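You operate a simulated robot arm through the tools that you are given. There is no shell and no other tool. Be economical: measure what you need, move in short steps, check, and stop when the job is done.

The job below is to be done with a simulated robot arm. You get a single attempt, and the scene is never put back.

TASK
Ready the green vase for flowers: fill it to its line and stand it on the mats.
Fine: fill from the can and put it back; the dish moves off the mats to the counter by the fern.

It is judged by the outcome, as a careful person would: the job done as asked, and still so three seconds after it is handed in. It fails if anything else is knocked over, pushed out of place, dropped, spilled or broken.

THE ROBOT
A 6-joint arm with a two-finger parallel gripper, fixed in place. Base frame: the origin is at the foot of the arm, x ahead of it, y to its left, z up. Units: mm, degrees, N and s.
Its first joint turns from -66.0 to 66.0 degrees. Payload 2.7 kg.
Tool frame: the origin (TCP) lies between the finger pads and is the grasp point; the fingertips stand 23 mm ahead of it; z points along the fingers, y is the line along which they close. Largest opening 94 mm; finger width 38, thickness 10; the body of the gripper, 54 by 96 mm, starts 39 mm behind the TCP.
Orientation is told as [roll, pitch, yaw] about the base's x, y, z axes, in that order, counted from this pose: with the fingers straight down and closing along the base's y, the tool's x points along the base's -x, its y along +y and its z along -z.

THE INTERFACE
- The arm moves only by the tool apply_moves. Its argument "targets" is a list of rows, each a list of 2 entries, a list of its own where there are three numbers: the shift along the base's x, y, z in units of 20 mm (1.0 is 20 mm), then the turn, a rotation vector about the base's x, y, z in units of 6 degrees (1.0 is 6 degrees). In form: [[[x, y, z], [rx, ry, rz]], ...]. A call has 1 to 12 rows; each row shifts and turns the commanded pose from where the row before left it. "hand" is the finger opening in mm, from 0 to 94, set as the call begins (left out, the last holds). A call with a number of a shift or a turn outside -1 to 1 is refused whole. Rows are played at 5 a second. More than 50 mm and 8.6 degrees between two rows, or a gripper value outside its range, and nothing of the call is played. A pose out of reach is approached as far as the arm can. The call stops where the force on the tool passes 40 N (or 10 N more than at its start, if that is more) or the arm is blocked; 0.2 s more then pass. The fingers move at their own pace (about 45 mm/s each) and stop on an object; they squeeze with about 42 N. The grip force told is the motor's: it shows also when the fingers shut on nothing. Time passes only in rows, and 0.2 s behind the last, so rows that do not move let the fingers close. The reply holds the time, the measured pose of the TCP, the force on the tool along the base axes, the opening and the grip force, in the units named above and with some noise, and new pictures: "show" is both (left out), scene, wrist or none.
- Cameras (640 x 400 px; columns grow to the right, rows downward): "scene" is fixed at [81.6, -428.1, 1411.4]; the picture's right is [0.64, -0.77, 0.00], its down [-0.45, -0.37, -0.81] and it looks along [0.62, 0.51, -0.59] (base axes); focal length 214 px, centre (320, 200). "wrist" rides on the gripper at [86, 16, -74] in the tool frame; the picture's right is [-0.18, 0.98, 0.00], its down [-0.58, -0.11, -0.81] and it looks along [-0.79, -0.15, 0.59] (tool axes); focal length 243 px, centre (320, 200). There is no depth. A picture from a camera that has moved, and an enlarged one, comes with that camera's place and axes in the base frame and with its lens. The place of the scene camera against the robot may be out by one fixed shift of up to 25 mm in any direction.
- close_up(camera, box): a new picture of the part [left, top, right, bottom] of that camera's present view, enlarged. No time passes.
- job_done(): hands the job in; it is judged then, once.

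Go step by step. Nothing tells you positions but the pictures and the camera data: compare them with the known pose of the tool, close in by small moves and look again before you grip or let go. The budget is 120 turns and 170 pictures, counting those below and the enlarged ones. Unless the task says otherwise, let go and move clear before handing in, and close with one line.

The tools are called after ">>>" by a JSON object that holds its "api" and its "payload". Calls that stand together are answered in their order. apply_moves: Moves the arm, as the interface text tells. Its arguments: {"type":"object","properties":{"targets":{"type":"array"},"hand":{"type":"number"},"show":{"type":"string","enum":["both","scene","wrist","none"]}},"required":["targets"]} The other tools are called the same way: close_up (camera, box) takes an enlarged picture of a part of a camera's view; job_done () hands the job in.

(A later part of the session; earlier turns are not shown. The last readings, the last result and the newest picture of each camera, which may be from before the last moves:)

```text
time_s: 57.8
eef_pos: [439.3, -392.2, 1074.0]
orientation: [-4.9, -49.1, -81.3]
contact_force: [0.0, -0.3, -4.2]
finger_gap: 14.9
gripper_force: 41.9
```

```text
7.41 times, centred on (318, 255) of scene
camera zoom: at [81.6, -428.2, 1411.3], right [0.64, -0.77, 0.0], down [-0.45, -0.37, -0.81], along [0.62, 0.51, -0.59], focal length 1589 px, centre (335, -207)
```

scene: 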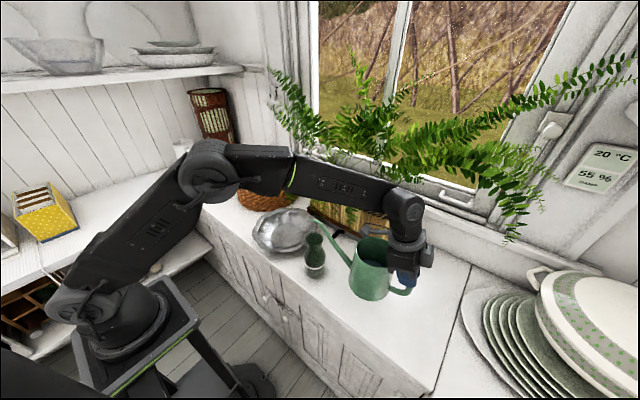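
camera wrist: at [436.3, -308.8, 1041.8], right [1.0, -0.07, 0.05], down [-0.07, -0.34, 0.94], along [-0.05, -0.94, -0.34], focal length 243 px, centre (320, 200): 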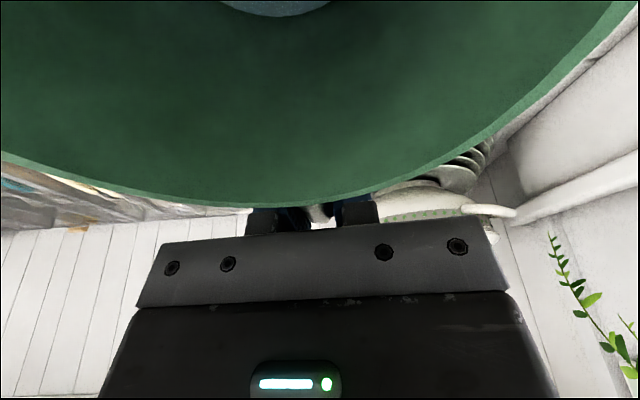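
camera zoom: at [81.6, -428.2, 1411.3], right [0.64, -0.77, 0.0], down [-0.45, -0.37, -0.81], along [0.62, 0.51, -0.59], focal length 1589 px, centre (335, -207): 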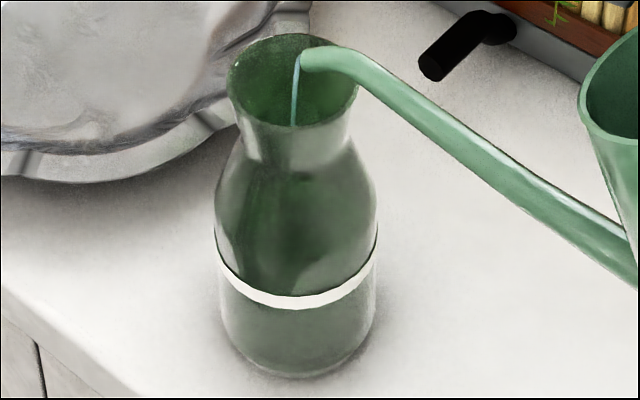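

The stream is thinning and centred. I'll look closer at the level in the vase.

>>> {"api": "close_up", "payload": {"camera": "scene", "box": [300, 240, 332, 280]}}

```text
10.00 times, centred on (316, 260) of scene
camera zoom: at [81.6, -428.2, 1411.3], right [0.64, -0.77, 0.0], down [-0.45, -0.37, -0.81], along [0.62, 0.51, -0.59], focal length 2145 px, centre (360, -400)
```

zoom: 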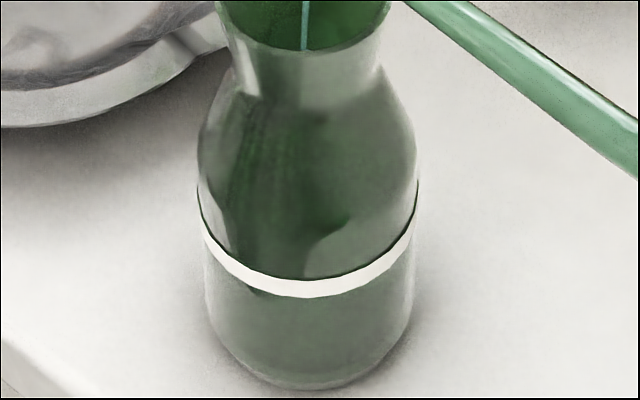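

The level isn't obvious yet. I'll tilt 2° more, pour a little, and compare the same view.

>>> {"api": "apply_moves", "payload": {"targets": [[[0, 0.15, 0.4], [-0.35, 0, 0]], [[0, 0, 0], [0, 0, 0]], [[0, 0, 0], [0, 0, 0]], [[0, 0, 0], [0, 0, 0]]], "show": "none"}}

>>> {"api": "close_up", "payload": {"camera": "scene", "box": [300, 230, 332, 280]}}

```text
time_s: 58.8
eef_pos: [440.6, -389.9, 1080.6]
orientation: [-5.4, -51.2, -81.0]
contact_force: [-0.9, -1.1, -3.0]
finger_gap: 15.0
gripper_force: 41.7
```

```text
8.00 times, centred on (316, 255) of scene
camera zoom: at [81.6, -428.2, 1411.3], right [0.64, -0.77, 0.0], down [-0.45, -0.37, -0.81], along [0.62, 0.51, -0.59], focal length 1716 px, centre (352, -240)
```

zoom: 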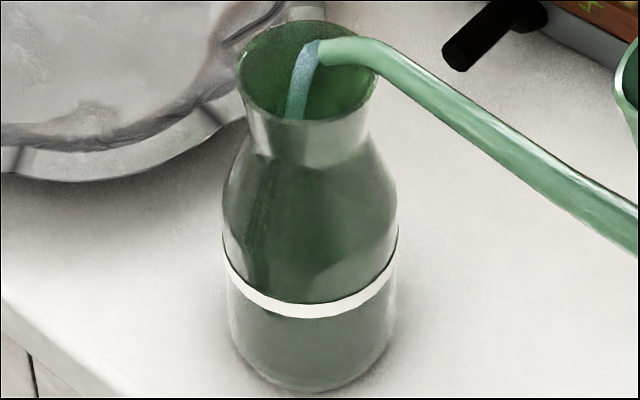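

I can't tell the level from here and flow is strong, so I'll tilt back to stop the flow and check.

>>> {"api": "apply_moves", "payload": {"targets": [[[0, -0.2, -0.5], [0.6, 0, 0]], [[0, -0.2, -0.5], [0.6, 0, 0]], [[0, 0, 0], [0, 0, 0]]], "show": "none"}}

>>> {"api": "close_up", "payload": {"camera": "scene", "box": [300, 230, 332, 280]}}

```text
time_s: 59.6
eef_pos: [439.9, -398.9, 1060.0]
orientation: [-3.8, -44.0, -82.1]
contact_force: [0.2, -0.3, -4.5]
finger_gap: 14.8
gripper_force: 41.9
```

```text
8.00 times, centred on (316, 255) of scene
camera zoom: at [81.6, -428.2, 1411.3], right [0.64, -0.77, 0.0], down [-0.45, -0.37, -0.81], along [0.62, 0.51, -0.59], focal length 1716 px, centre (352, -240)
```

zoom: 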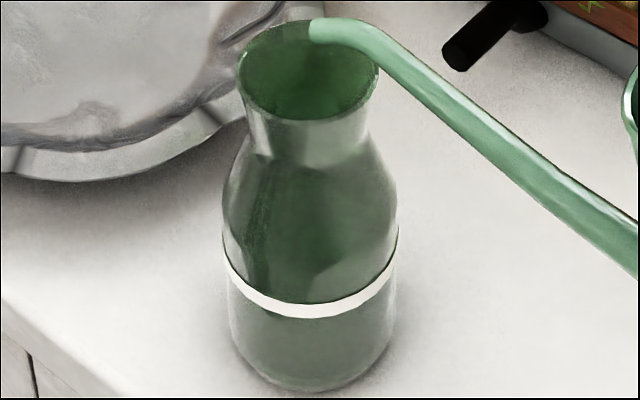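

Flow has stopped. I'll take larger views of the vase's mouth and body.

>>> {"api": "close_up", "payload": {"camera": "scene", "box": [304, 256, 328, 280]}}

>>> {"api": "close_up", "payload": {"camera": "scene", "box": [304, 230, 328, 248]}}

```text
16.00 times, centred on (316, 268) of scene
camera zoom: at [81.6, -428.2, 1411.3], right [0.64, -0.77, 0.0], down [-0.45, -0.37, -0.81], along [0.62, 0.51, -0.59], focal length 3432 px, centre (384, -888)
```

zoom: 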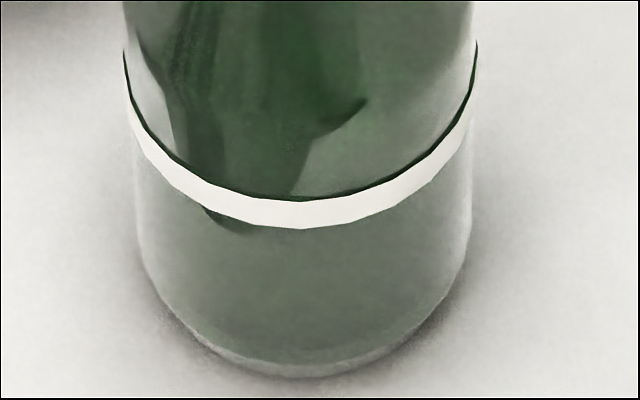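

```text
16.00 times, centred on (316, 239) of scene
camera zoom: at [81.6, -428.2, 1411.3], right [0.64, -0.77, 0.0], down [-0.45, -0.37, -0.81], along [0.62, 0.51, -0.59], focal length 3432 px, centre (384, -424)
```

zoom: 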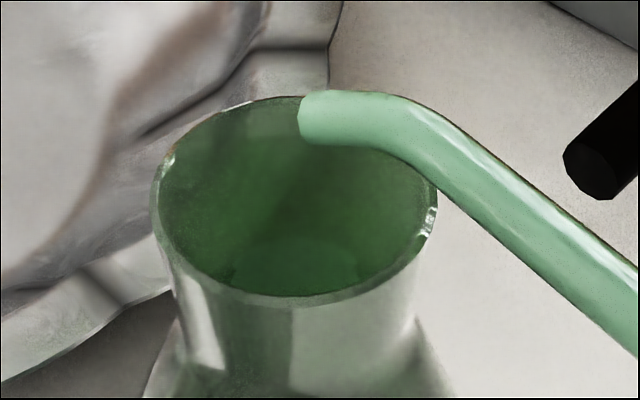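

I'll average several force readings to estimate how much water left the can.

>>> {"api": "apply_moves", "payload": {"targets": [[[0, 0, 0], [0, 0, 0]]], "show": "none"}}

>>> {"api": "apply_moves", "payload": {"targets": [[[0, 0, 0], [0, 0, 0]]], "show": "none"}}

>>> {"api": "apply_moves", "payload": {"targets": [[[0, 0, 0], [0, 0, 0]]], "show": "none"}}

>>> {"api": "apply_moves", "payload": {"targets": [[[0, 0, 0], [0, 0, 0]]], "show": "none"}}

>>> {"api": "apply_moves", "payload": {"targets": [[[0, 0, 0], [0, 0, 0]]], "show": "none"}}

>>> {"api": "apply_moves", "payload": {"targets": [[[0, 0, 0], [0, 0, 0]]], "show": "scene"}}

```text
time_s: 60.0
eef_pos: [439.1, -399.1, 1060.1]
orientation: [-3.9, -44.1, -82.1]
contact_force: [0.3, -0.5, -4.1]
finger_gap: 14.9
gripper_force: 41.3
```

```text
time_s: 60.4
eef_pos: [440.4, -399.4, 1059.3]
orientation: [-3.8, -44.0, -82.1]
contact_force: [-0.2, -0.5, -4.0]
finger_gap: 14.4
gripper_force: 42.0
```

```text
time_s: 60.8
eef_pos: [439.9, -398.5, 1060.3]
orientation: [-3.8, -44.0, -82.0]
contact_force: [-0.8, -0.4, -3.2]
finger_gap: 14.5
gripper_force: 41.9
```

```text
time_s: 61.2
eef_pos: [438.5, -398.4, 1059.5]
orientation: [-3.8, -44.0, -82.1]
contact_force: [-0.1, -0.6, -3.4]
finger_gap: 14.7
gripper_force: 42.0
```

```text
time_s: 61.6
eef_pos: [439.2, -398.3, 1059.5]
orientation: [-3.8, -44.0, -82.1]
contact_force: [-0.4, -0.8, -3.4]
finger_gap: 14.9
gripper_force: 42.2
```

```text
time_s: 62.0
eef_pos: [439.6, -399.2, 1059.4]
orientation: [-3.8, -44.0, -82.1]
contact_force: [1.7, 0.5, -3.5]
finger_gap: 14.7
gripper_force: 41.9
```

scene: 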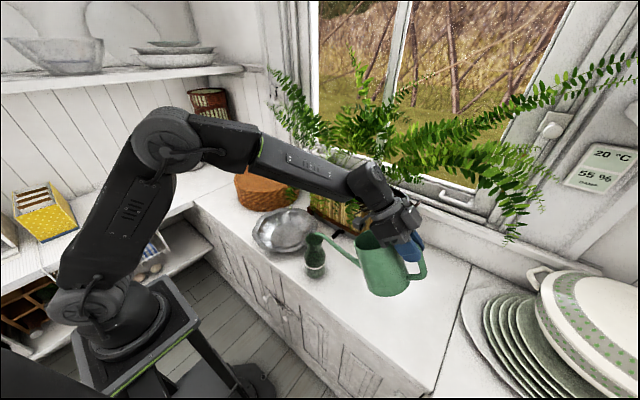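

About 135 g has been poured, close to what I estimate the line needs (~120 ml). I'll right the can over the vase and bring it back along its path.

>>> {"api": "apply_moves", "payload": {"targets": [[[0, 0, 0], [0.775, 0, 0]], [[0, 0, 0], [0.775, 0, 0]], [[0, 0, 0], [0.775, 0, 0]], [[0, 0, 0], [0.775, 0, 0]], [[0, 0, 0], [0.775, 0, 0]], [[0, 0, 0], [0.775, 0, 0]], [[0, 0, 0], [0, 0, 0]], [[0, 0, 0], [0, 0, 0]]], "show": "none"}}

>>> {"api": "close_up", "payload": {"camera": "scene", "box": [300, 160, 428, 240]}}

>>> {"api": "close_up", "payload": {"camera": "scene", "box": [300, 230, 332, 280]}}

```text
time_s: 63.8
eef_pos: [440.9, -397.2, 1060.0]
orientation: [0.0, -16.3, -84.1]
contact_force: [0.7, -0.6, -4.5]
finger_gap: 14.7
gripper_force: 42.7
```

```text
5.00 times, centred on (364, 200) of scene
camera zoom: at [81.6, -428.2, 1411.3], right [0.64, -0.77, 0.0], down [-0.45, -0.37, -0.81], along [0.62, 0.51, -0.59], focal length 1072 px, centre (100, 200)
```

zoom: 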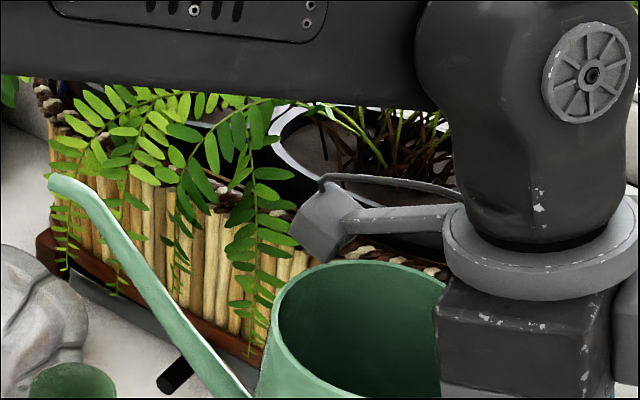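

```text
8.00 times, centred on (316, 255) of scene
camera zoom: at [81.6, -428.2, 1411.3], right [0.64, -0.77, 0.0], down [-0.45, -0.37, -0.81], along [0.62, 0.51, -0.59], focal length 1716 px, centre (352, -240)
```

zoom: 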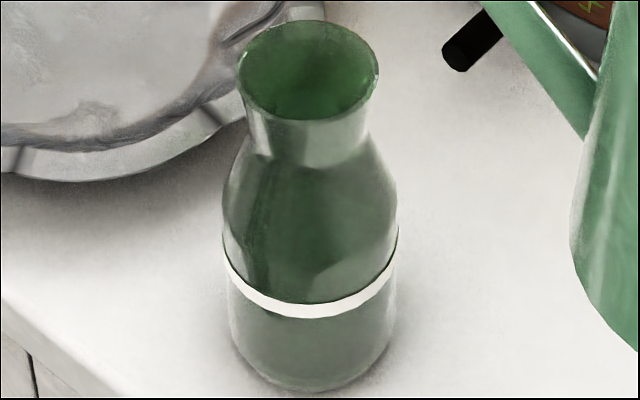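

The can is upright with the spout clear. I'll carry it back above its place.

>>> {"api": "apply_moves", "payload": {"targets": [[[-0.03, -0.3, 0], [0, 0, 0]], [[-0.03, -0.5, 0], [0, 0, 0]], [[-0.03, -0.6, -0.1], [0, 0, 0]], [[-0.03, -0.6, -0.3], [0, 0, 0]], [[-0.03, -0.6, -0.6], [0, 0, 0]], [[-0.03, -0.6, -0.7], [0, 0, 0]], [[-0.03, -0.6, -0.8], [0, 0, 0]], [[-0.03, -0.6, -0.8], [0, 0, 0]], [[-0.03, -0.48, -0.9], [0, 0, 0]], [[-0.02, -0.2, -0.9], [0, 0, 0]], [[-0.02, 0, -0.9], [0, 0, 0]], [[0, 0, -0.9], [0, 0, 0]]]}}

>>> {"api": "close_up", "payload": {"camera": "scene", "box": [320, 230, 480, 330]}}

```text
time_s: 66.4
eef_pos: [434.7, -497.9, 921.8]
orientation: [0.0, -16.3, -84.1]
contact_force: [0.2, -0.2, -4.3]
finger_gap: 14.5
gripper_force: 42.1
camera wrist: at [439.2, -393.9, 968.3], right [1.0, -0.07, 0.05], down [-0.07, -0.34, 0.94], along [-0.05, -0.94, -0.34], focal length 243 px, centre (320, 200)
```

scene: 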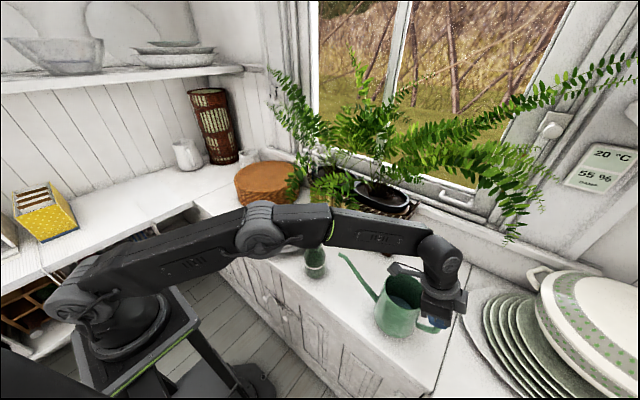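
wrist: 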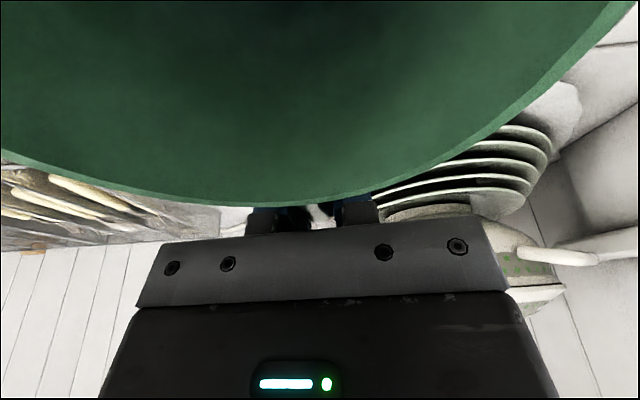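

```text
4.00 times, centred on (400, 280) of scene
camera zoom: at [81.6, -428.2, 1411.3], right [0.64, -0.77, 0.0], down [-0.45, -0.37, -0.81], along [0.62, 0.51, -0.59], focal length 858 px, centre (0, -120)
```

zoom: 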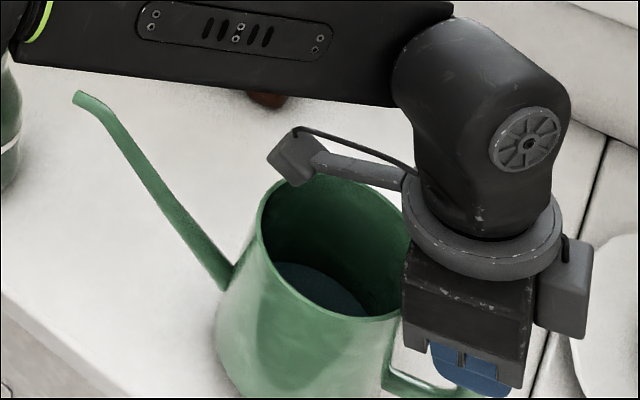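

The can is about 19 mm above its spot, upright. I'll lower it and release.

>>> {"api": "apply_moves", "payload": {"targets": [[[0, 0, -0.4], [0, 0, 0]], [[0, 0, -0.3], [0, 0, 0]], [[0, 0, -0.12], [0, 0, 0]], [[0, 0, -0.12], [0, 0, 0]], [[0, 0, 0], [0, 0, 0]]], "show": "none"}}

>>> {"api": "close_up", "payload": {"camera": "scene", "box": [320, 230, 480, 330]}}

```text
time_s: 67.6
eef_pos: [435.3, -498.8, 903.7]
orientation: [0.2, -16.4, -84.1]
contact_force: [-0.1, 0.4, -0.5]
finger_gap: 14.5
gripper_force: 42.5
```

```text
4.00 times, centred on (400, 280) of scene
camera zoom: at [81.6, -428.1, 1411.4], right [0.64, -0.77, 0.0], down [-0.45, -0.37, -0.81], along [0.62, 0.51, -0.59], focal length 858 px, centre (0, -120)
```

zoom: 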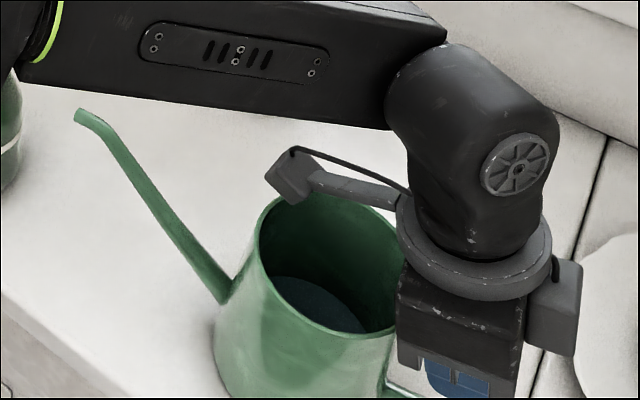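

The can stands exactly where it was. I'll release and withdraw upward.

>>> {"api": "apply_moves", "payload": {"targets": [[[0, 0, 0], [0, 0, 0]], [[0, 0, 0], [0, 0, 0]], [[0, 0, 0], [0, 0, 0]]], "hand": 60, "show": "none"}}

>>> {"api": "apply_moves", "payload": {"targets": [[[0, 0, 0.5], [0, 0, 0]], [[0, 0, 0.9], [0, 0, 0]], [[0, 0, 0.9], [0, 0, 0]], [[0, 0.1, 0.9], [0, 0, 0]], [[-0.2, 0.6, 0.8], [0, 0, 0]], [[-0.3, 0.9, 0.5], [0, 0, 0]], [[-0.3, 0.9, 0.5], [0, 0, 0]], [[-0.3, 0.9, 0.3], [0, 0, 0]], [[-0.3, 0.9, 0.3], [0, 0, 0]], [[-0.3, 0.9, 0.3], [0, 0, 0]], [[-0.3, 0.9, 0.3], [0, 0, 0]], [[-0.3, 0.9, 0.3], [0, 0, 0]]]}}

>>> {"api": "close_up", "payload": {"camera": "scene", "box": [300, 230, 460, 330]}}

```text
time_s: 68.4
eef_pos: [435.1, -498.6, 903.4]
orientation: [0.1, -16.3, -84.1]
contact_force: [-0.4, 0.5, -0.4]
finger_gap: 60.0
gripper_force: 0.2
```

```text
time_s: 71.0
eef_pos: [389.2, -361.4, 1033.7]
orientation: [0.0, -16.3, -84.1]
contact_force: [-0.4, 0.4, 0.0]
finger_gap: 59.9
gripper_force: 0.0
camera wrist: at [393.3, -257.0, 1081.1], right [1.0, -0.07, 0.05], down [-0.07, -0.34, 0.94], along [-0.05, -0.94, -0.34], focal length 243 px, centre (320, 200)
```

scene: 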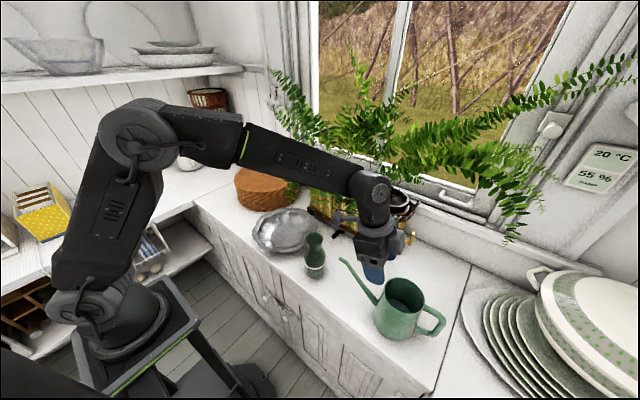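
wrist: 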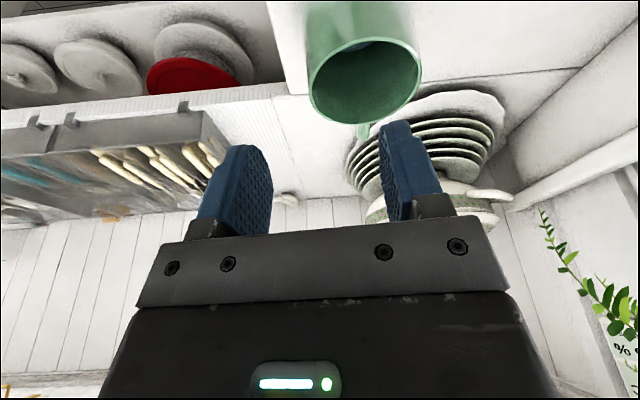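

```text
4.00 times, centred on (380, 280) of scene
camera zoom: at [81.6, -428.1, 1411.4], right [0.64, -0.77, 0.0], down [-0.45, -0.37, -0.81], along [0.62, 0.51, -0.59], focal length 858 px, centre (80, -120)
```

zoom: 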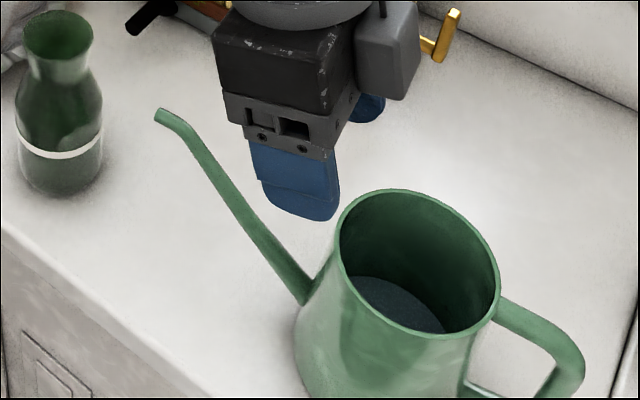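

The can is back in place. My refined estimate puts the line higher (~52 mm, ~155 ml), so the vase may be underfilled; I'll bring the wrist camera around for a side look at it.

>>> {"api": "apply_moves", "payload": {"targets": [[[-0.5, 0, 0], [0.903, 0.095, 0]], [[-0.5, 0, 0], [0.903, 0.095, 0]], [[-0.5, 0, 0], [0.903, 0.095, 0]], [[-0.2, 0.9, 0], [0, 0, 1]], [[-0.2, 0.9, 0], [0, 0, 1]], [[-0.2, 0.9, 0], [0, 0, 1]], [[-0.2, 0.9, 0], [0, 0, 1]], [[-0.2, 0.9, 0], [0, 0, 1]], [[-0.2, 0.9, 0], [0, 0, 1]], [[-0.2, 0.9, 0], [0, 0, 1]], [[-0.2, 0.9, 0], [0, 0, 1]], [[-0.2, 0.9, 0], [0, 0, 1]]], "show": "none", "hand": 94}}

>>> {"api": "apply_moves", "payload": {"targets": [[[0, 0.4, 0], [0, 0, 1]], [[0, 0.4, 0], [0, 0, 1]], [[0, 0.4, 0], [0, 0, 1]], [[0, 0.4, 0], [0, 0, 1]], [[0, 0.4, 0], [0, 0, 1]], [[0, 0, -0.5], [0, -1, 0]], [[0, 0, -0.5], [0, -1, 0]], [[0, 0, -0.5], [0, -1, 0]], [[0, 0, -0.5], [0, -1, 0]], [[0, 0, -0.5], [0, -1, 0]], [[0, 0, -0.5], [0, -1, 0]]]}}

```text
time_s: 73.6
eef_pos: [323.4, -199.2, 1032.9]
orientation: [-0.1, 0.1, -30.0]
contact_force: [-0.6, 0.1, -0.7]
finger_gap: 94.1
gripper_force: 0.1
```

```text
time_s: 76.0
eef_pos: [323.0, -159.1, 972.5]
orientation: [0.0, -36.0, -0.2]
contact_force: [0.2, 0.5, 0.4]
finger_gap: 93.9
gripper_force: 0.1
camera wrist: at [207.5, -142.9, 982.4], right [0.15, 0.98, 0.11], down [0.0, -0.11, 0.99], along [0.99, -0.15, -0.01], focal length 243 px, centre (320, 200)
```

scene: 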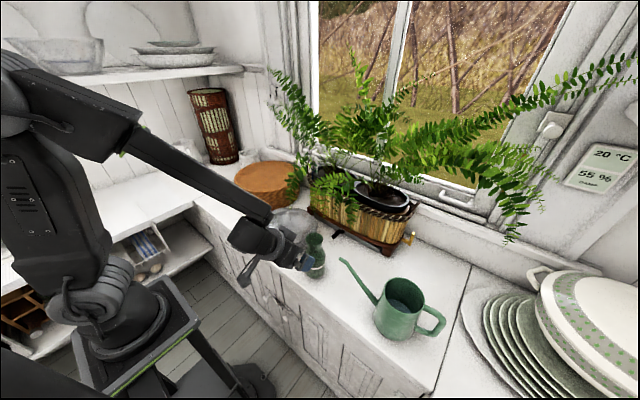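
wrist: 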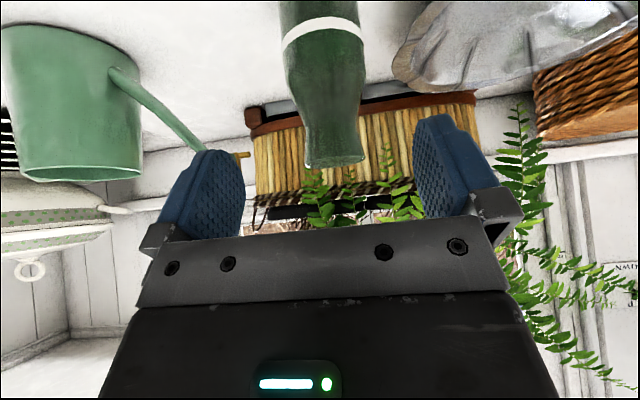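

A near-horizontal, upside-down view of the vase. I'll zoom in on it.

>>> {"api": "close_up", "payload": {"camera": "wrist", "box": [240, 0, 400, 100]}}

>>> {"api": "close_up", "payload": {"camera": "wrist", "box": [260, 0, 400, 180]}}

```text
4.00 times, centred on (320, 50) of wrist
camera zoom: at [207.5, -142.9, 982.4], right [0.15, 0.98, 0.11], down [0.0, -0.11, 0.99], along [0.99, -0.15, -0.01], focal length 970 px, centre (320, 800)
```

zoom: 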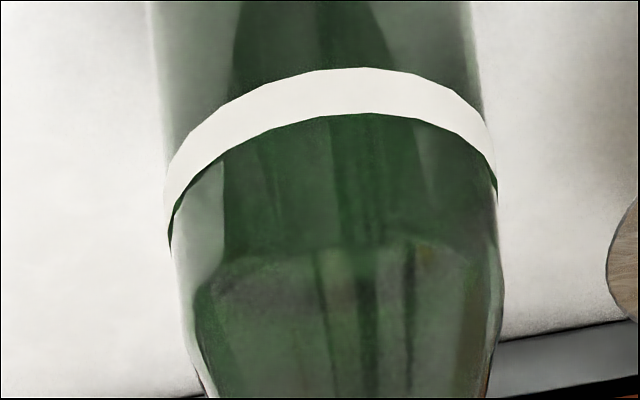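

```text
2.22 times, centred on (330, 90) of wrist
camera zoom: at [207.5, -142.9, 982.4], right [0.15, 0.98, 0.11], down [0.0, -0.11, 0.99], along [0.99, -0.15, -0.01], focal length 539 px, centre (298, 444)
```

zoom: 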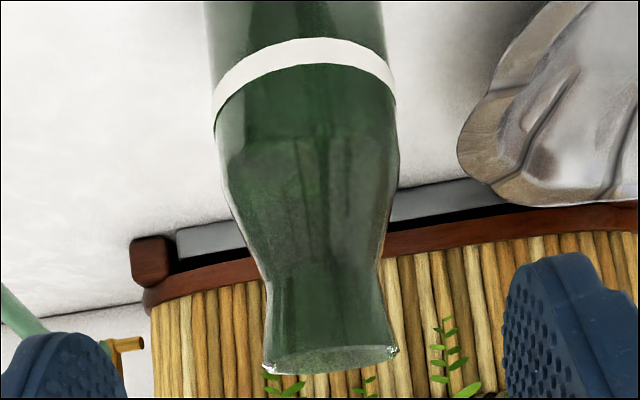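

I need a lower, more horizontal view, so I'll go down 110 mm while staying back from the vase.

>>> {"api": "apply_moves", "payload": {"targets": [[[0, 0, -1], [0, 0, 0]], [[0, 0, -1], [0, 0, 0]], [[0, 0, -1], [0, 0, 0]], [[0, 0, -1], [0, 0, 0]], [[0, 0, -1], [0, 0, 0]], [[0, 0, -0.5], [0, 0, 0]]], "show": "wrist"}}

>>> {"api": "close_up", "payload": {"camera": "wrist", "box": [250, 50, 410, 250]}}

>>> {"api": "close_up", "payload": {"camera": "wrist", "box": [260, 60, 404, 150]}}

```text
time_s: 77.4
eef_pos: [321.9, -157.1, 860.4]
orientation: [0.1, -36.1, -0.2]
contact_force: [-0.7, -0.2, 0.3]
finger_gap: 93.8
gripper_force: 0.1
camera wrist: at [208.4, -141.5, 870.1], right [0.15, 0.98, 0.11], down [0.0, -0.11, 0.99], along [0.99, -0.15, -0.01], focal length 243 px, centre (320, 200)
```

wrist: 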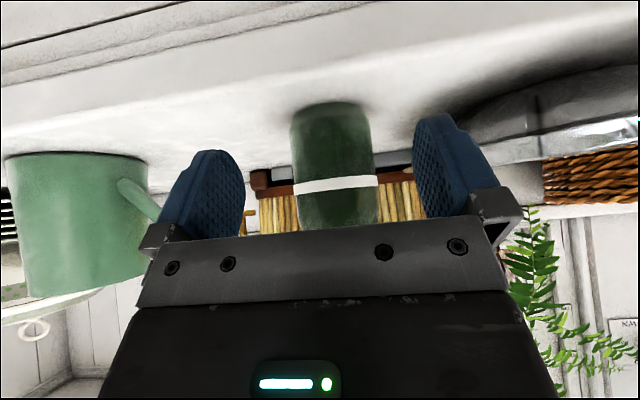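

```text
2.00 times, centred on (330, 150) of wrist
camera zoom: at [208.4, -141.5, 870.1], right [0.15, 0.98, 0.11], down [0.0, -0.11, 0.99], along [0.99, -0.15, -0.01], focal length 485 px, centre (300, 300)
```

zoom: 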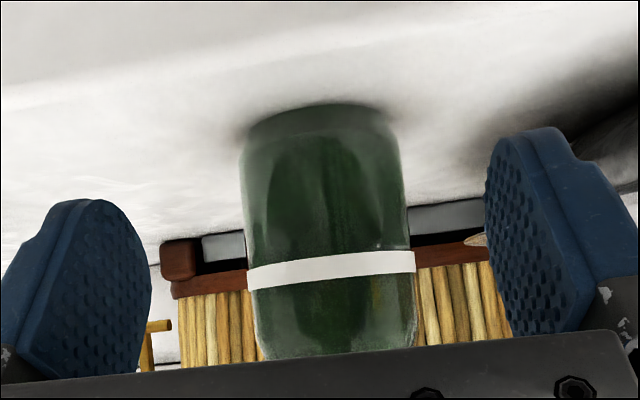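

```text
4.44 times, centred on (332, 105) of wrist
camera zoom: at [208.4, -141.5, 870.1], right [0.15, 0.98, 0.11], down [0.0, -0.11, 0.99], along [0.99, -0.15, -0.01], focal length 1078 px, centre (267, 622)
```

zoom: 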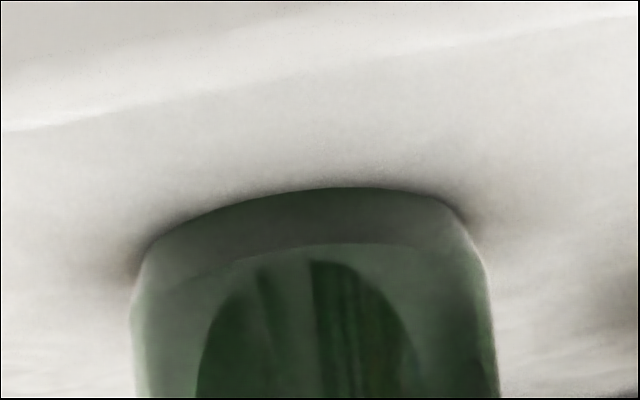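

The base is at z≈799 and the band at z≈857. I'll zoom in tightly around the band to find the water surface.

>>> {"api": "close_up", "payload": {"camera": "wrist", "box": [280, 130, 392, 200]}}

>>> {"api": "close_up", "payload": {"camera": "wrist", "box": [280, 165, 392, 235]}}

```text
5.71 times, centred on (336, 165) of wrist
camera zoom: at [208.4, -141.5, 870.1], right [0.15, 0.98, 0.11], down [0.0, -0.11, 0.99], along [0.99, -0.15, -0.01], focal length 1386 px, centre (229, 400)
```

zoom: 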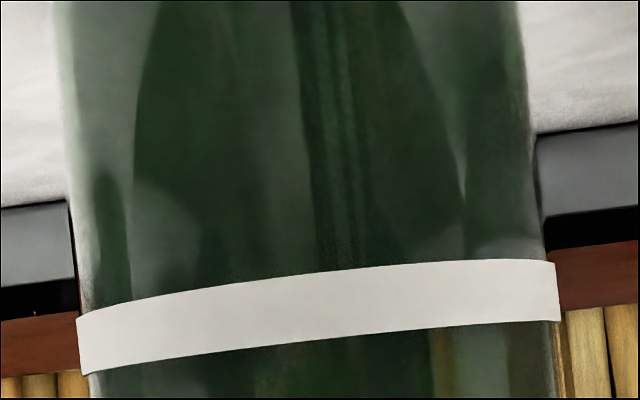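

```text
5.71 times, centred on (336, 200) of wrist
camera zoom: at [208.4, -141.5, 870.1], right [0.15, 0.98, 0.11], down [0.0, -0.11, 0.99], along [0.99, -0.15, -0.01], focal length 1386 px, centre (229, 200)
```

zoom: 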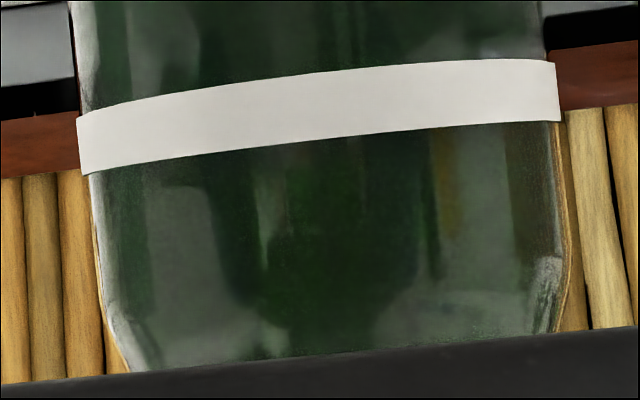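

The glass is too reflective from the side. I'll go up and look steeply down through the mouth instead.

>>> {"api": "apply_moves", "payload": {"targets": [[[-0.3, 0, 1], [0, 0, 0]], [[0, 0, 1], [0, 0, 0]], [[0, 0, 1], [0, 0, 0]], [[0, 0, 1], [0, 0, 0]], [[0, 0, 1], [0, 0, 0]], [[0, 0, 1], [0, 0, 0]], [[0.7, -0.1, 0.8], [0, 1, 0]], [[0.7, -0.1, 0.8], [0, 1, 0]], [[0.7, -0.1, 0.6], [0, 1, 0]], [[0.7, -0.1, 0.6], [0, 1, 0]], [[0.7, -0.1, 0.6], [0, 1, 0]], [[0.7, -0.1, 0.6], [0, 1, 0]]], "show": "wrist"}}

>>> {"api": "close_up", "payload": {"camera": "wrist", "box": [260, 0, 388, 80]}}

```text
time_s: 80.0
eef_pos: [401.6, -166.9, 1063.2]
orientation: [0.0, 0.0, -0.3]
contact_force: [-0.1, -0.5, -0.6]
finger_gap: 93.9
gripper_force: 0.1
camera wrist: at [315.5, -152.0, 1137.2], right [0.19, 0.98, 0.0], down [0.58, -0.11, 0.81], along [0.79, -0.15, -0.59], focal length 243 px, centre (320, 200)
```

wrist: 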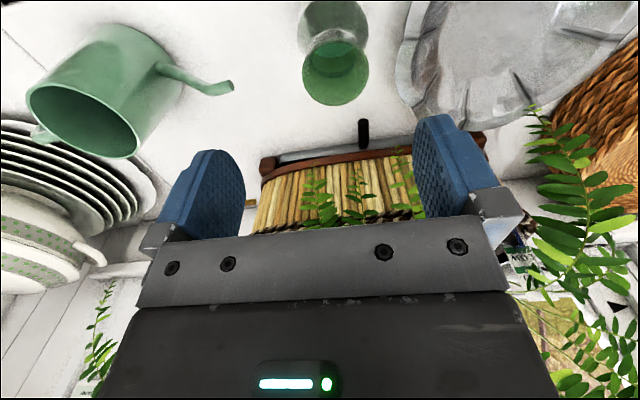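

```text
5.00 times, centred on (324, 40) of wrist
camera zoom: at [315.5, -152.0, 1137.2], right [0.19, 0.98, 0.0], down [0.58, -0.11, 0.81], along [0.79, -0.15, -0.59], focal length 1213 px, centre (300, 1000)
```

zoom: 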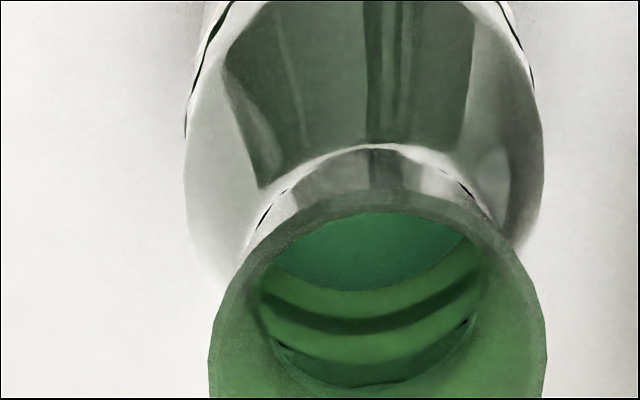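

Looking down the neck I can see the water surface about 10–13 mm below the band, so I need about 40 ml more. I'll go back for the can by the same route.

>>> {"api": "apply_moves", "payload": {"targets": [[[-0.1, -0.9, 0], [0, 0, -1]], [[-0.1, -0.9, 0], [0, 0, -1]], [[-0.1, -0.9, 0], [0, 0, -1]], [[-0.1, -0.9, 0], [0, 0, -1]], [[-0.1, -0.9, 0], [0, 0, -1]], [[-0.1, -0.9, 0], [0, 0, -1]], [[-0.1, -0.9, 0], [0, 0, -1]], [[-0.1, -0.9, 0], [0, 0, -1]], [[-0.1, -0.9, 0], [0, 0, -1]], [[-0.1, -0.9, 0], [0, 0, -1]], [[-0.1, -0.9, 0], [0, 0, -1]], [[-0.1, -0.9, 0], [0, 0, -1]]], "hand": 60, "show": "none"}}

>>> {"api": "apply_moves", "payload": {"targets": [[[0, -0.5, 0], [0, 0, -1]], [[0, -0.5, 0], [0, 0, -1]], [[0, 0, 0], [-0.9, -0.095, 0]], [[0, 0, 0], [-0.9, -0.095, 0]], [[0, 0, 0], [-0.9, -0.095, 0]]], "show": "none"}}

```text
time_s: 82.6
eef_pos: [377.8, -385.2, 1061.9]
orientation: [0.1, 0.0, -72.2]
contact_force: [-0.7, -0.9, -0.5]
finger_gap: 60.1
gripper_force: 0.1
```

```text
time_s: 83.8
eef_pos: [377.0, -405.7, 1063.2]
orientation: [0.1, -16.4, -84.0]
contact_force: [-0.1, 0.5, 0.2]
finger_gap: 60.0
gripper_force: 0.0
```

Now I move out above the handle.

>>> {"api": "apply_moves", "payload": {"targets": [[[0.486, -0.774, -0.3], [0, 0, 0]], [[0.486, -0.774, -0.5], [0, 0, 0]], [[0.486, -0.774, -0.6], [0, 0, 0]], [[0.486, -0.774, -0.6], [0, 0, 0]], [[0.486, -0.774, -0.7], [0, 0, 0]], [[0.486, -0.774, -0.9], [0, 0, 0]]], "show": "wrist"}}

```text
time_s: 85.2
eef_pos: [431.8, -500.6, 992.3]
orientation: [0.0, -16.2, -84.1]
contact_force: [0.7, 0.2, -0.3]
finger_gap: 59.9
gripper_force: 0.1
camera wrist: at [436.8, -396.7, 1039.3], right [1.0, -0.07, 0.05], down [-0.07, -0.34, 0.94], along [-0.05, -0.94, -0.35], focal length 243 px, centre (320, 200)
```

wrist: 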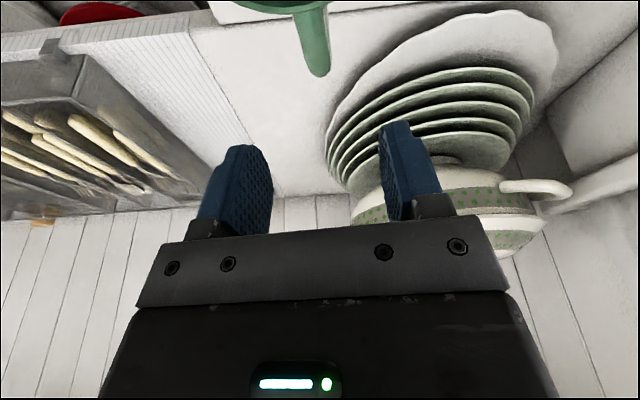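

I'm aligned as before; I descend onto the handle and check.

>>> {"api": "apply_moves", "payload": {"targets": [[[0, 0, -1], [0, 0, 0]], [[0, 0.05, -1], [0, 0, 0]], [[0.05, 0.05, -1], [0, 0, 0]], [[0, 0, -0.9], [0, 0, 0]], [[0, 0, -0.5], [0, 0, 0]], [[0, 0, 0], [0, 0, 0]]], "show": "none"}}

>>> {"api": "close_up", "payload": {"camera": "wrist", "box": [200, 80, 456, 240]}}

```text
time_s: 86.6
eef_pos: [436.1, -496.4, 902.7]
orientation: [0.1, -16.3, -84.1]
contact_force: [-0.6, -0.3, -0.5]
finger_gap: 59.8
gripper_force: 0.1
```

```text
2.50 times, centred on (328, 160) of wrist
camera zoom: at [440.8, -392.5, 949.5], right [1.0, -0.07, 0.05], down [-0.07, -0.34, 0.94], along [-0.05, -0.94, -0.35], focal length 606 px, centre (300, 300)
```

zoom: 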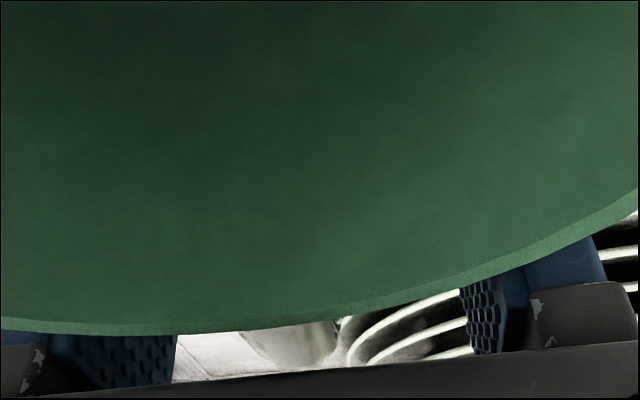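

The handle is between the fingers. I grip, lift, and carry over the same path.

>>> {"api": "apply_moves", "payload": {"targets": [[[0, 0, 0], [0, 0, 0]], [[0, 0, 0], [0, 0, 0]], [[0, 0, 0], [0, 0, 0]], [[0, 0, 0], [0, 0, 0]]], "hand": 0, "show": "none"}}

>>> {"api": "apply_moves", "payload": {"targets": [[[0, 0, 0.3], [0, 0, 0]], [[0, 0, 0.7], [0, 0, 0]], [[0, 0, 0.7], [0, 0, 0]], [[0.03, 0.2, 0.8], [0, 0, 0]], [[0.04, 0.4, 0.7], [0, 0, 0]], [[0.04, 0.5, 0.6], [0, 0, 0]], [[0.04, 0.6, 0.4], [0, 0, 0]], [[0.04, 0.6, 0.3], [0, 0, 0]], [[0.04, 0.6, 0.1], [0, 0, 0]], [[0.04, 0.6, 0.0], [0, 0, 0]], [[0.04, 0.5, 0.0], [0, 0, 0]], [[0, 0.3, 0], [0, 0, 0]]], "show": "none"}}

>>> {"api": "close_up", "payload": {"camera": "scene", "box": [280, 190, 440, 290]}}

```text
time_s: 87.6
eef_pos: [435.3, -496.2, 902.7]
orientation: [0.0, -16.4, -84.1]
contact_force: [-2.2, -0.7, 0.7]
finger_gap: 14.9
gripper_force: 41.8
```

```text
time_s: 90.2
eef_pos: [442.2, -410.1, 996.1]
orientation: [0.1, -16.3, -84.1]
contact_force: [-0.9, 0.2, -3.9]
finger_gap: 14.8
gripper_force: 41.6
```

```text
4.00 times, centred on (360, 240) of scene
camera zoom: at [81.6, -428.2, 1411.3], right [0.64, -0.77, 0.0], down [-0.45, -0.37, -0.81], along [0.62, 0.51, -0.59], focal length 858 px, centre (160, 40)
```

zoom: 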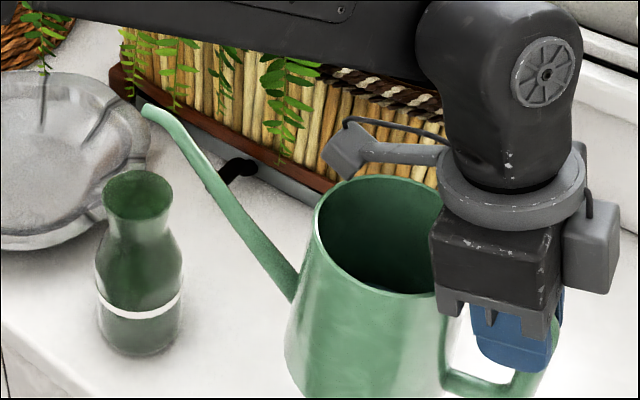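

All matches. I tilt to 30° along the same schedule, with the spout kept over the mouth.

>>> {"api": "apply_moves", "payload": {"targets": [[[0, 0, 0], [-0.5, 0, 0]], [[0, 0, 0], [-0.5, 0, 0]], [[0, 0, 0], [-0.5, 0, 0]], [[0, 0, 0], [-0.5, 0, 0]], [[0, 0.13, 0.38], [-0.5, 0, 0]], [[0, 0.13, 0.38], [-0.5, 0, 0]], [[0, 0.16, 0.63], [-0.5, 0, 0]], [[0, 0.08, 0.6], [-0.5, 0, 0]], [[0, 0.1, 0.65], [-0.5, 0, 0]], [[0, 0.17, 0.6], [-0.5, 0, 0]], [[0, 0, 0], [0, 0, 0]]], "show": "none"}}

>>> {"api": "close_up", "payload": {"camera": "scene", "box": [290, 215, 386, 275]}}

```text
time_s: 92.6
eef_pos: [442.5, -394.5, 1060.9]
orientation: [-4.2, -46.1, -81.9]
contact_force: [0.3, 0.9, -3.9]
finger_gap: 14.7
gripper_force: 42.4
```

```text
6.67 times, centred on (338, 245) of scene
camera zoom: at [81.6, -428.2, 1411.3], right [0.64, -0.77, 0.0], down [-0.45, -0.37, -0.81], along [0.62, 0.51, -0.59], focal length 1430 px, centre (200, -100)
```

zoom: 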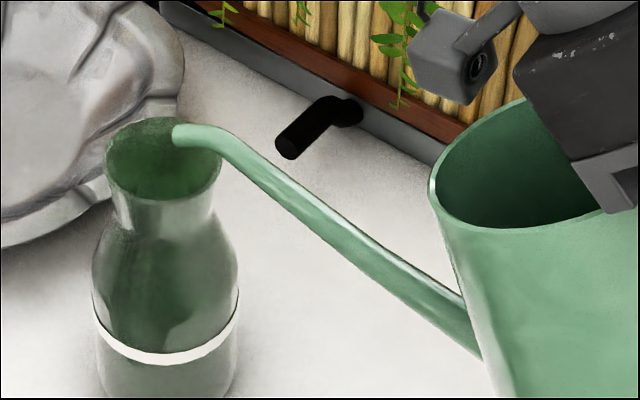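

Tilting to 33°.

>>> {"api": "apply_moves", "payload": {"targets": [[[-0.1, 0.26, 0.6], [-0.5, 0, 0]], [[0, 0, 0], [0, 0, 0]]], "show": "none"}}

>>> {"api": "close_up", "payload": {"camera": "scene", "box": [290, 215, 386, 275]}}

```text
time_s: 93.2
eef_pos: [439.5, -391.8, 1071.7]
orientation: [-4.9, -49.1, -81.3]
contact_force: [-0.4, -0.6, -4.1]
finger_gap: 14.6
gripper_force: 41.7
```

```text
6.67 times, centred on (338, 245) of scene
camera zoom: at [81.6, -428.2, 1411.3], right [0.64, -0.77, 0.0], down [-0.45, -0.37, -0.81], along [0.62, 0.51, -0.59], focal length 1430 px, centre (200, -100)
```

zoom: 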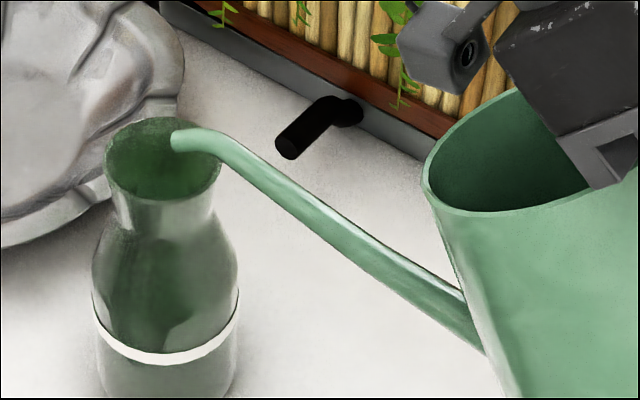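

No flow yet. I'll tilt about 1.2° more.

>>> {"api": "apply_moves", "payload": {"targets": [[[0, 0.07, 0.22], [-0.2, 0, 0]], [[0, 0, 0], [0, 0, 0]]], "show": "none"}}

>>> {"api": "close_up", "payload": {"camera": "scene", "box": [298, 225, 346, 255]}}

```text
time_s: 93.8
eef_pos: [439.5, -388.5, 1076.3]
orientation: [-5.2, -50.2, -81.1]
contact_force: [-0.1, -0.3, -4.0]
finger_gap: 15.1
gripper_force: 42.1
```

```text
13.33 times, centred on (322, 240) of scene
camera zoom: at [81.6, -428.2, 1411.3], right [0.64, -0.77, 0.0], down [-0.45, -0.37, -0.81], along [0.62, 0.51, -0.59], focal length 2860 px, centre (293, -333)
```

zoom: 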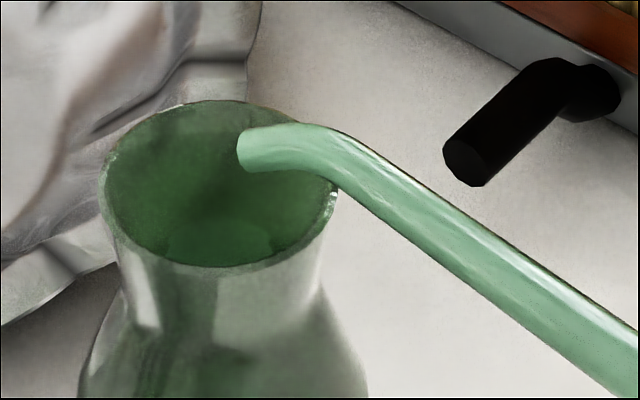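

Still dry. Another 1.2°.

>>> {"api": "apply_moves", "payload": {"targets": [[[0, 0.07, 0.22], [-0.2, 0, 0]], [[0, 0, 0], [0, 0, 0]]], "show": "none"}}

>>> {"api": "close_up", "payload": {"camera": "scene", "box": [298, 225, 346, 255]}}

```text
time_s: 94.4
eef_pos: [441.1, -386.6, 1080.2]
orientation: [-5.5, -51.4, -80.9]
contact_force: [-0.2, 0.8, -4.7]
finger_gap: 14.4
gripper_force: 42.0
```

```text
13.33 times, centred on (322, 240) of scene
camera zoom: at [81.6, -428.2, 1411.3], right [0.64, -0.77, 0.0], down [-0.45, -0.37, -0.81], along [0.62, 0.51, -0.59], focal length 2860 px, centre (293, -333)
```

zoom: 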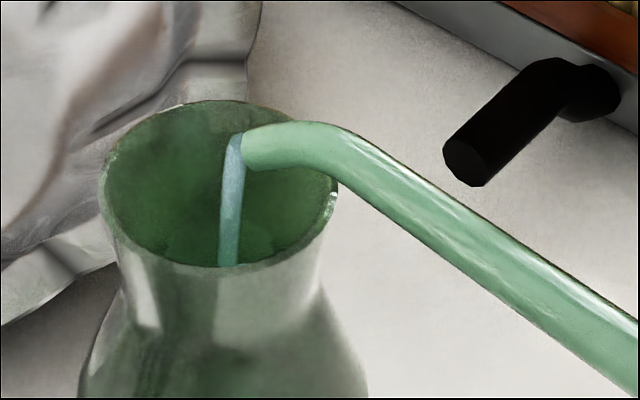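

A thin flow has started at 35.4°. At about 36 ml/deg, another 0.8° should give the rest; I'll let it run to near-equilibrium.

>>> {"api": "apply_moves", "payload": {"targets": [[[0, 0.04, 0.14], [-0.13, 0, 0]], [[0, 0, 0], [0, 0, 0]], [[0, 0, 0], [0, 0, 0]], [[0, 0, 0], [0, 0, 0]], [[0, 0, 0], [0, 0, 0]]], "show": "none"}}

>>> {"api": "close_up", "payload": {"camera": "scene", "box": [298, 225, 346, 255]}}

```text
time_s: 95.6
eef_pos: [440.9, -386.2, 1083.2]
orientation: [-5.6, -52.2, -80.7]
contact_force: [0.4, -0.1, -4.0]
finger_gap: 14.8
gripper_force: 42.2
```

```text
13.33 times, centred on (322, 240) of scene
camera zoom: at [81.6, -428.2, 1411.3], right [0.64, -0.77, 0.0], down [-0.45, -0.37, -0.81], along [0.62, 0.51, -0.59], focal length 2860 px, centre (293, -333)
```

zoom: 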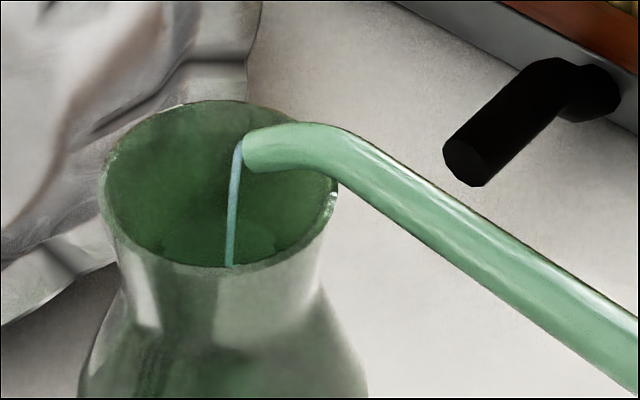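

The stream is thinning. I'll wait a bit longer.

>>> {"api": "apply_moves", "payload": {"targets": [[[0, 0, 0], [0, 0, 0]], [[0, 0, 0], [0, 0, 0]], [[0, 0, 0], [0, 0, 0]], [[0, 0, 0], [0, 0, 0]], [[0, 0, 0], [0, 0, 0]]], "show": "none"}}

>>> {"api": "close_up", "payload": {"camera": "scene", "box": [298, 225, 346, 255]}}

>>> {"api": "close_up", "payload": {"camera": "wrist", "box": [0, 0, 640, 400]}}

```text
time_s: 96.8
eef_pos: [440.1, -385.6, 1084.0]
orientation: [-5.6, -52.2, -80.7]
contact_force: [-0.3, -0.4, -4.0]
finger_gap: 14.7
gripper_force: 41.7
```

```text
13.33 times, centred on (322, 240) of scene
camera zoom: at [81.6, -428.2, 1411.3], right [0.64, -0.77, 0.0], down [-0.45, -0.37, -0.81], along [0.62, 0.51, -0.59], focal length 2860 px, centre (293, -333)
```

zoom: 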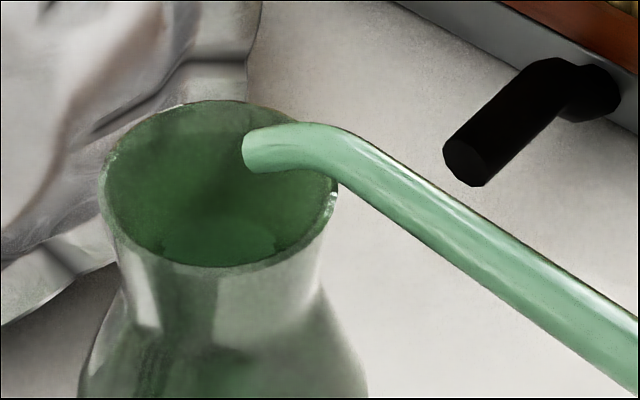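

```text
1.00 times, centred on (320, 200) of wrist
camera zoom: at [445.1, -274.2, 1060.0], right [1.0, -0.03, 0.09], down [-0.07, 0.28, 0.96], along [-0.05, -0.96, 0.27], focal length 243 px, centre (320, 200)
```

zoom: 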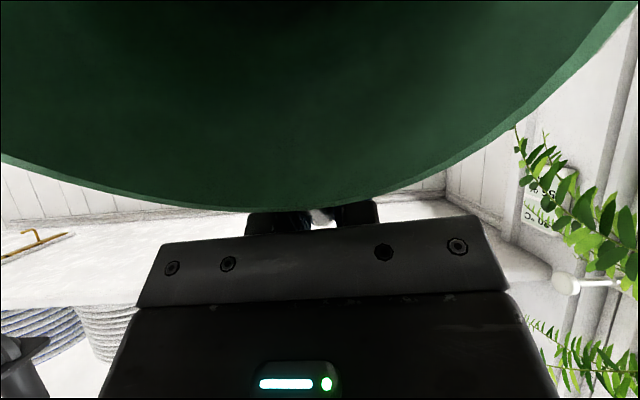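

The flow has stopped by itself, with about 40–45 ml added. I right the can and carry it back.

>>> {"api": "apply_moves", "payload": {"targets": [[[0, 0, 0], [0.8, 0, 0]], [[0, 0, 0], [0.8, 0, 0]], [[0, 0, 0], [0.8, 0, 0]], [[0, 0, 0], [0.8, 0, 0]], [[0, 0, 0], [0.8, 0, 0]], [[0, 0, 0], [0.8, 0, 0]], [[0, 0, 0], [0.8, 0, 0]], [[0, 0, 0], [0.43, 0, 0]], [[0, 0, 0], [0, 0, 0]], [[0, 0, 0], [0, 0, 0]]], "show": "none"}}

>>> {"api": "apply_moves", "payload": {"targets": [[[-0.02, -0.3, 0], [0, 0, 0]], [[-0.02, -0.5, -0.1], [0, 0, 0]], [[-0.02, -0.6, -0.3], [0, 0, 0]], [[-0.02, -0.6, -0.6], [0, 0, 0]], [[-0.02, -0.7, -0.8], [0, 0, 0]], [[-0.02, -0.7, -0.9], [0, 0, 0]], [[-0.02, -0.7, -0.9], [0, 0, 0]], [[-0.02, -0.6, -0.9], [0, 0, 0]], [[-0.02, -0.5, -0.9], [0, 0, 0]], [[-0.02, -0.31, -0.9], [0, 0, 0]], [[-0.01, 0, -0.9], [0, 0, 0]], [[0, 0, -0.8], [0, 0, 0]]], "show": "none"}}

>>> {"api": "close_up", "payload": {"camera": "scene", "box": [320, 230, 480, 330]}}

```text
time_s: 99.0
eef_pos: [439.3, -386.2, 1082.9]
orientation: [0.1, -16.2, -84.1]
contact_force: [-0.4, -0.4, -4.2]
finger_gap: 14.8
gripper_force: 41.7
```

```text
time_s: 101.6
eef_pos: [435.8, -496.0, 921.4]
orientation: [0.1, -16.3, -84.1]
contact_force: [-0.3, 0.5, -3.5]
finger_gap: 14.5
gripper_force: 41.9
```

```text
4.00 times, centred on (400, 280) of scene
camera zoom: at [81.6, -428.2, 1411.3], right [0.64, -0.77, 0.0], down [-0.45, -0.37, -0.81], along [0.62, 0.51, -0.59], focal length 858 px, centre (0, -120)
```

zoom: 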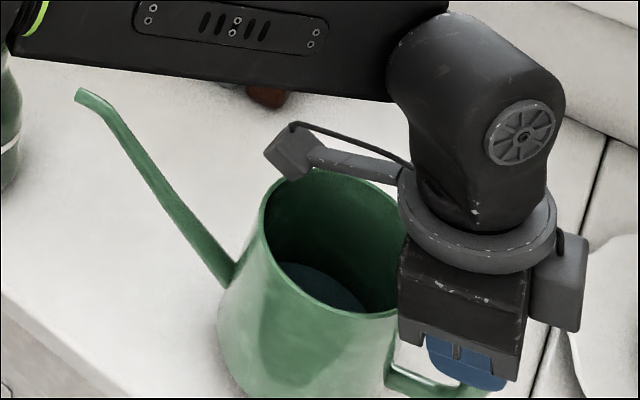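

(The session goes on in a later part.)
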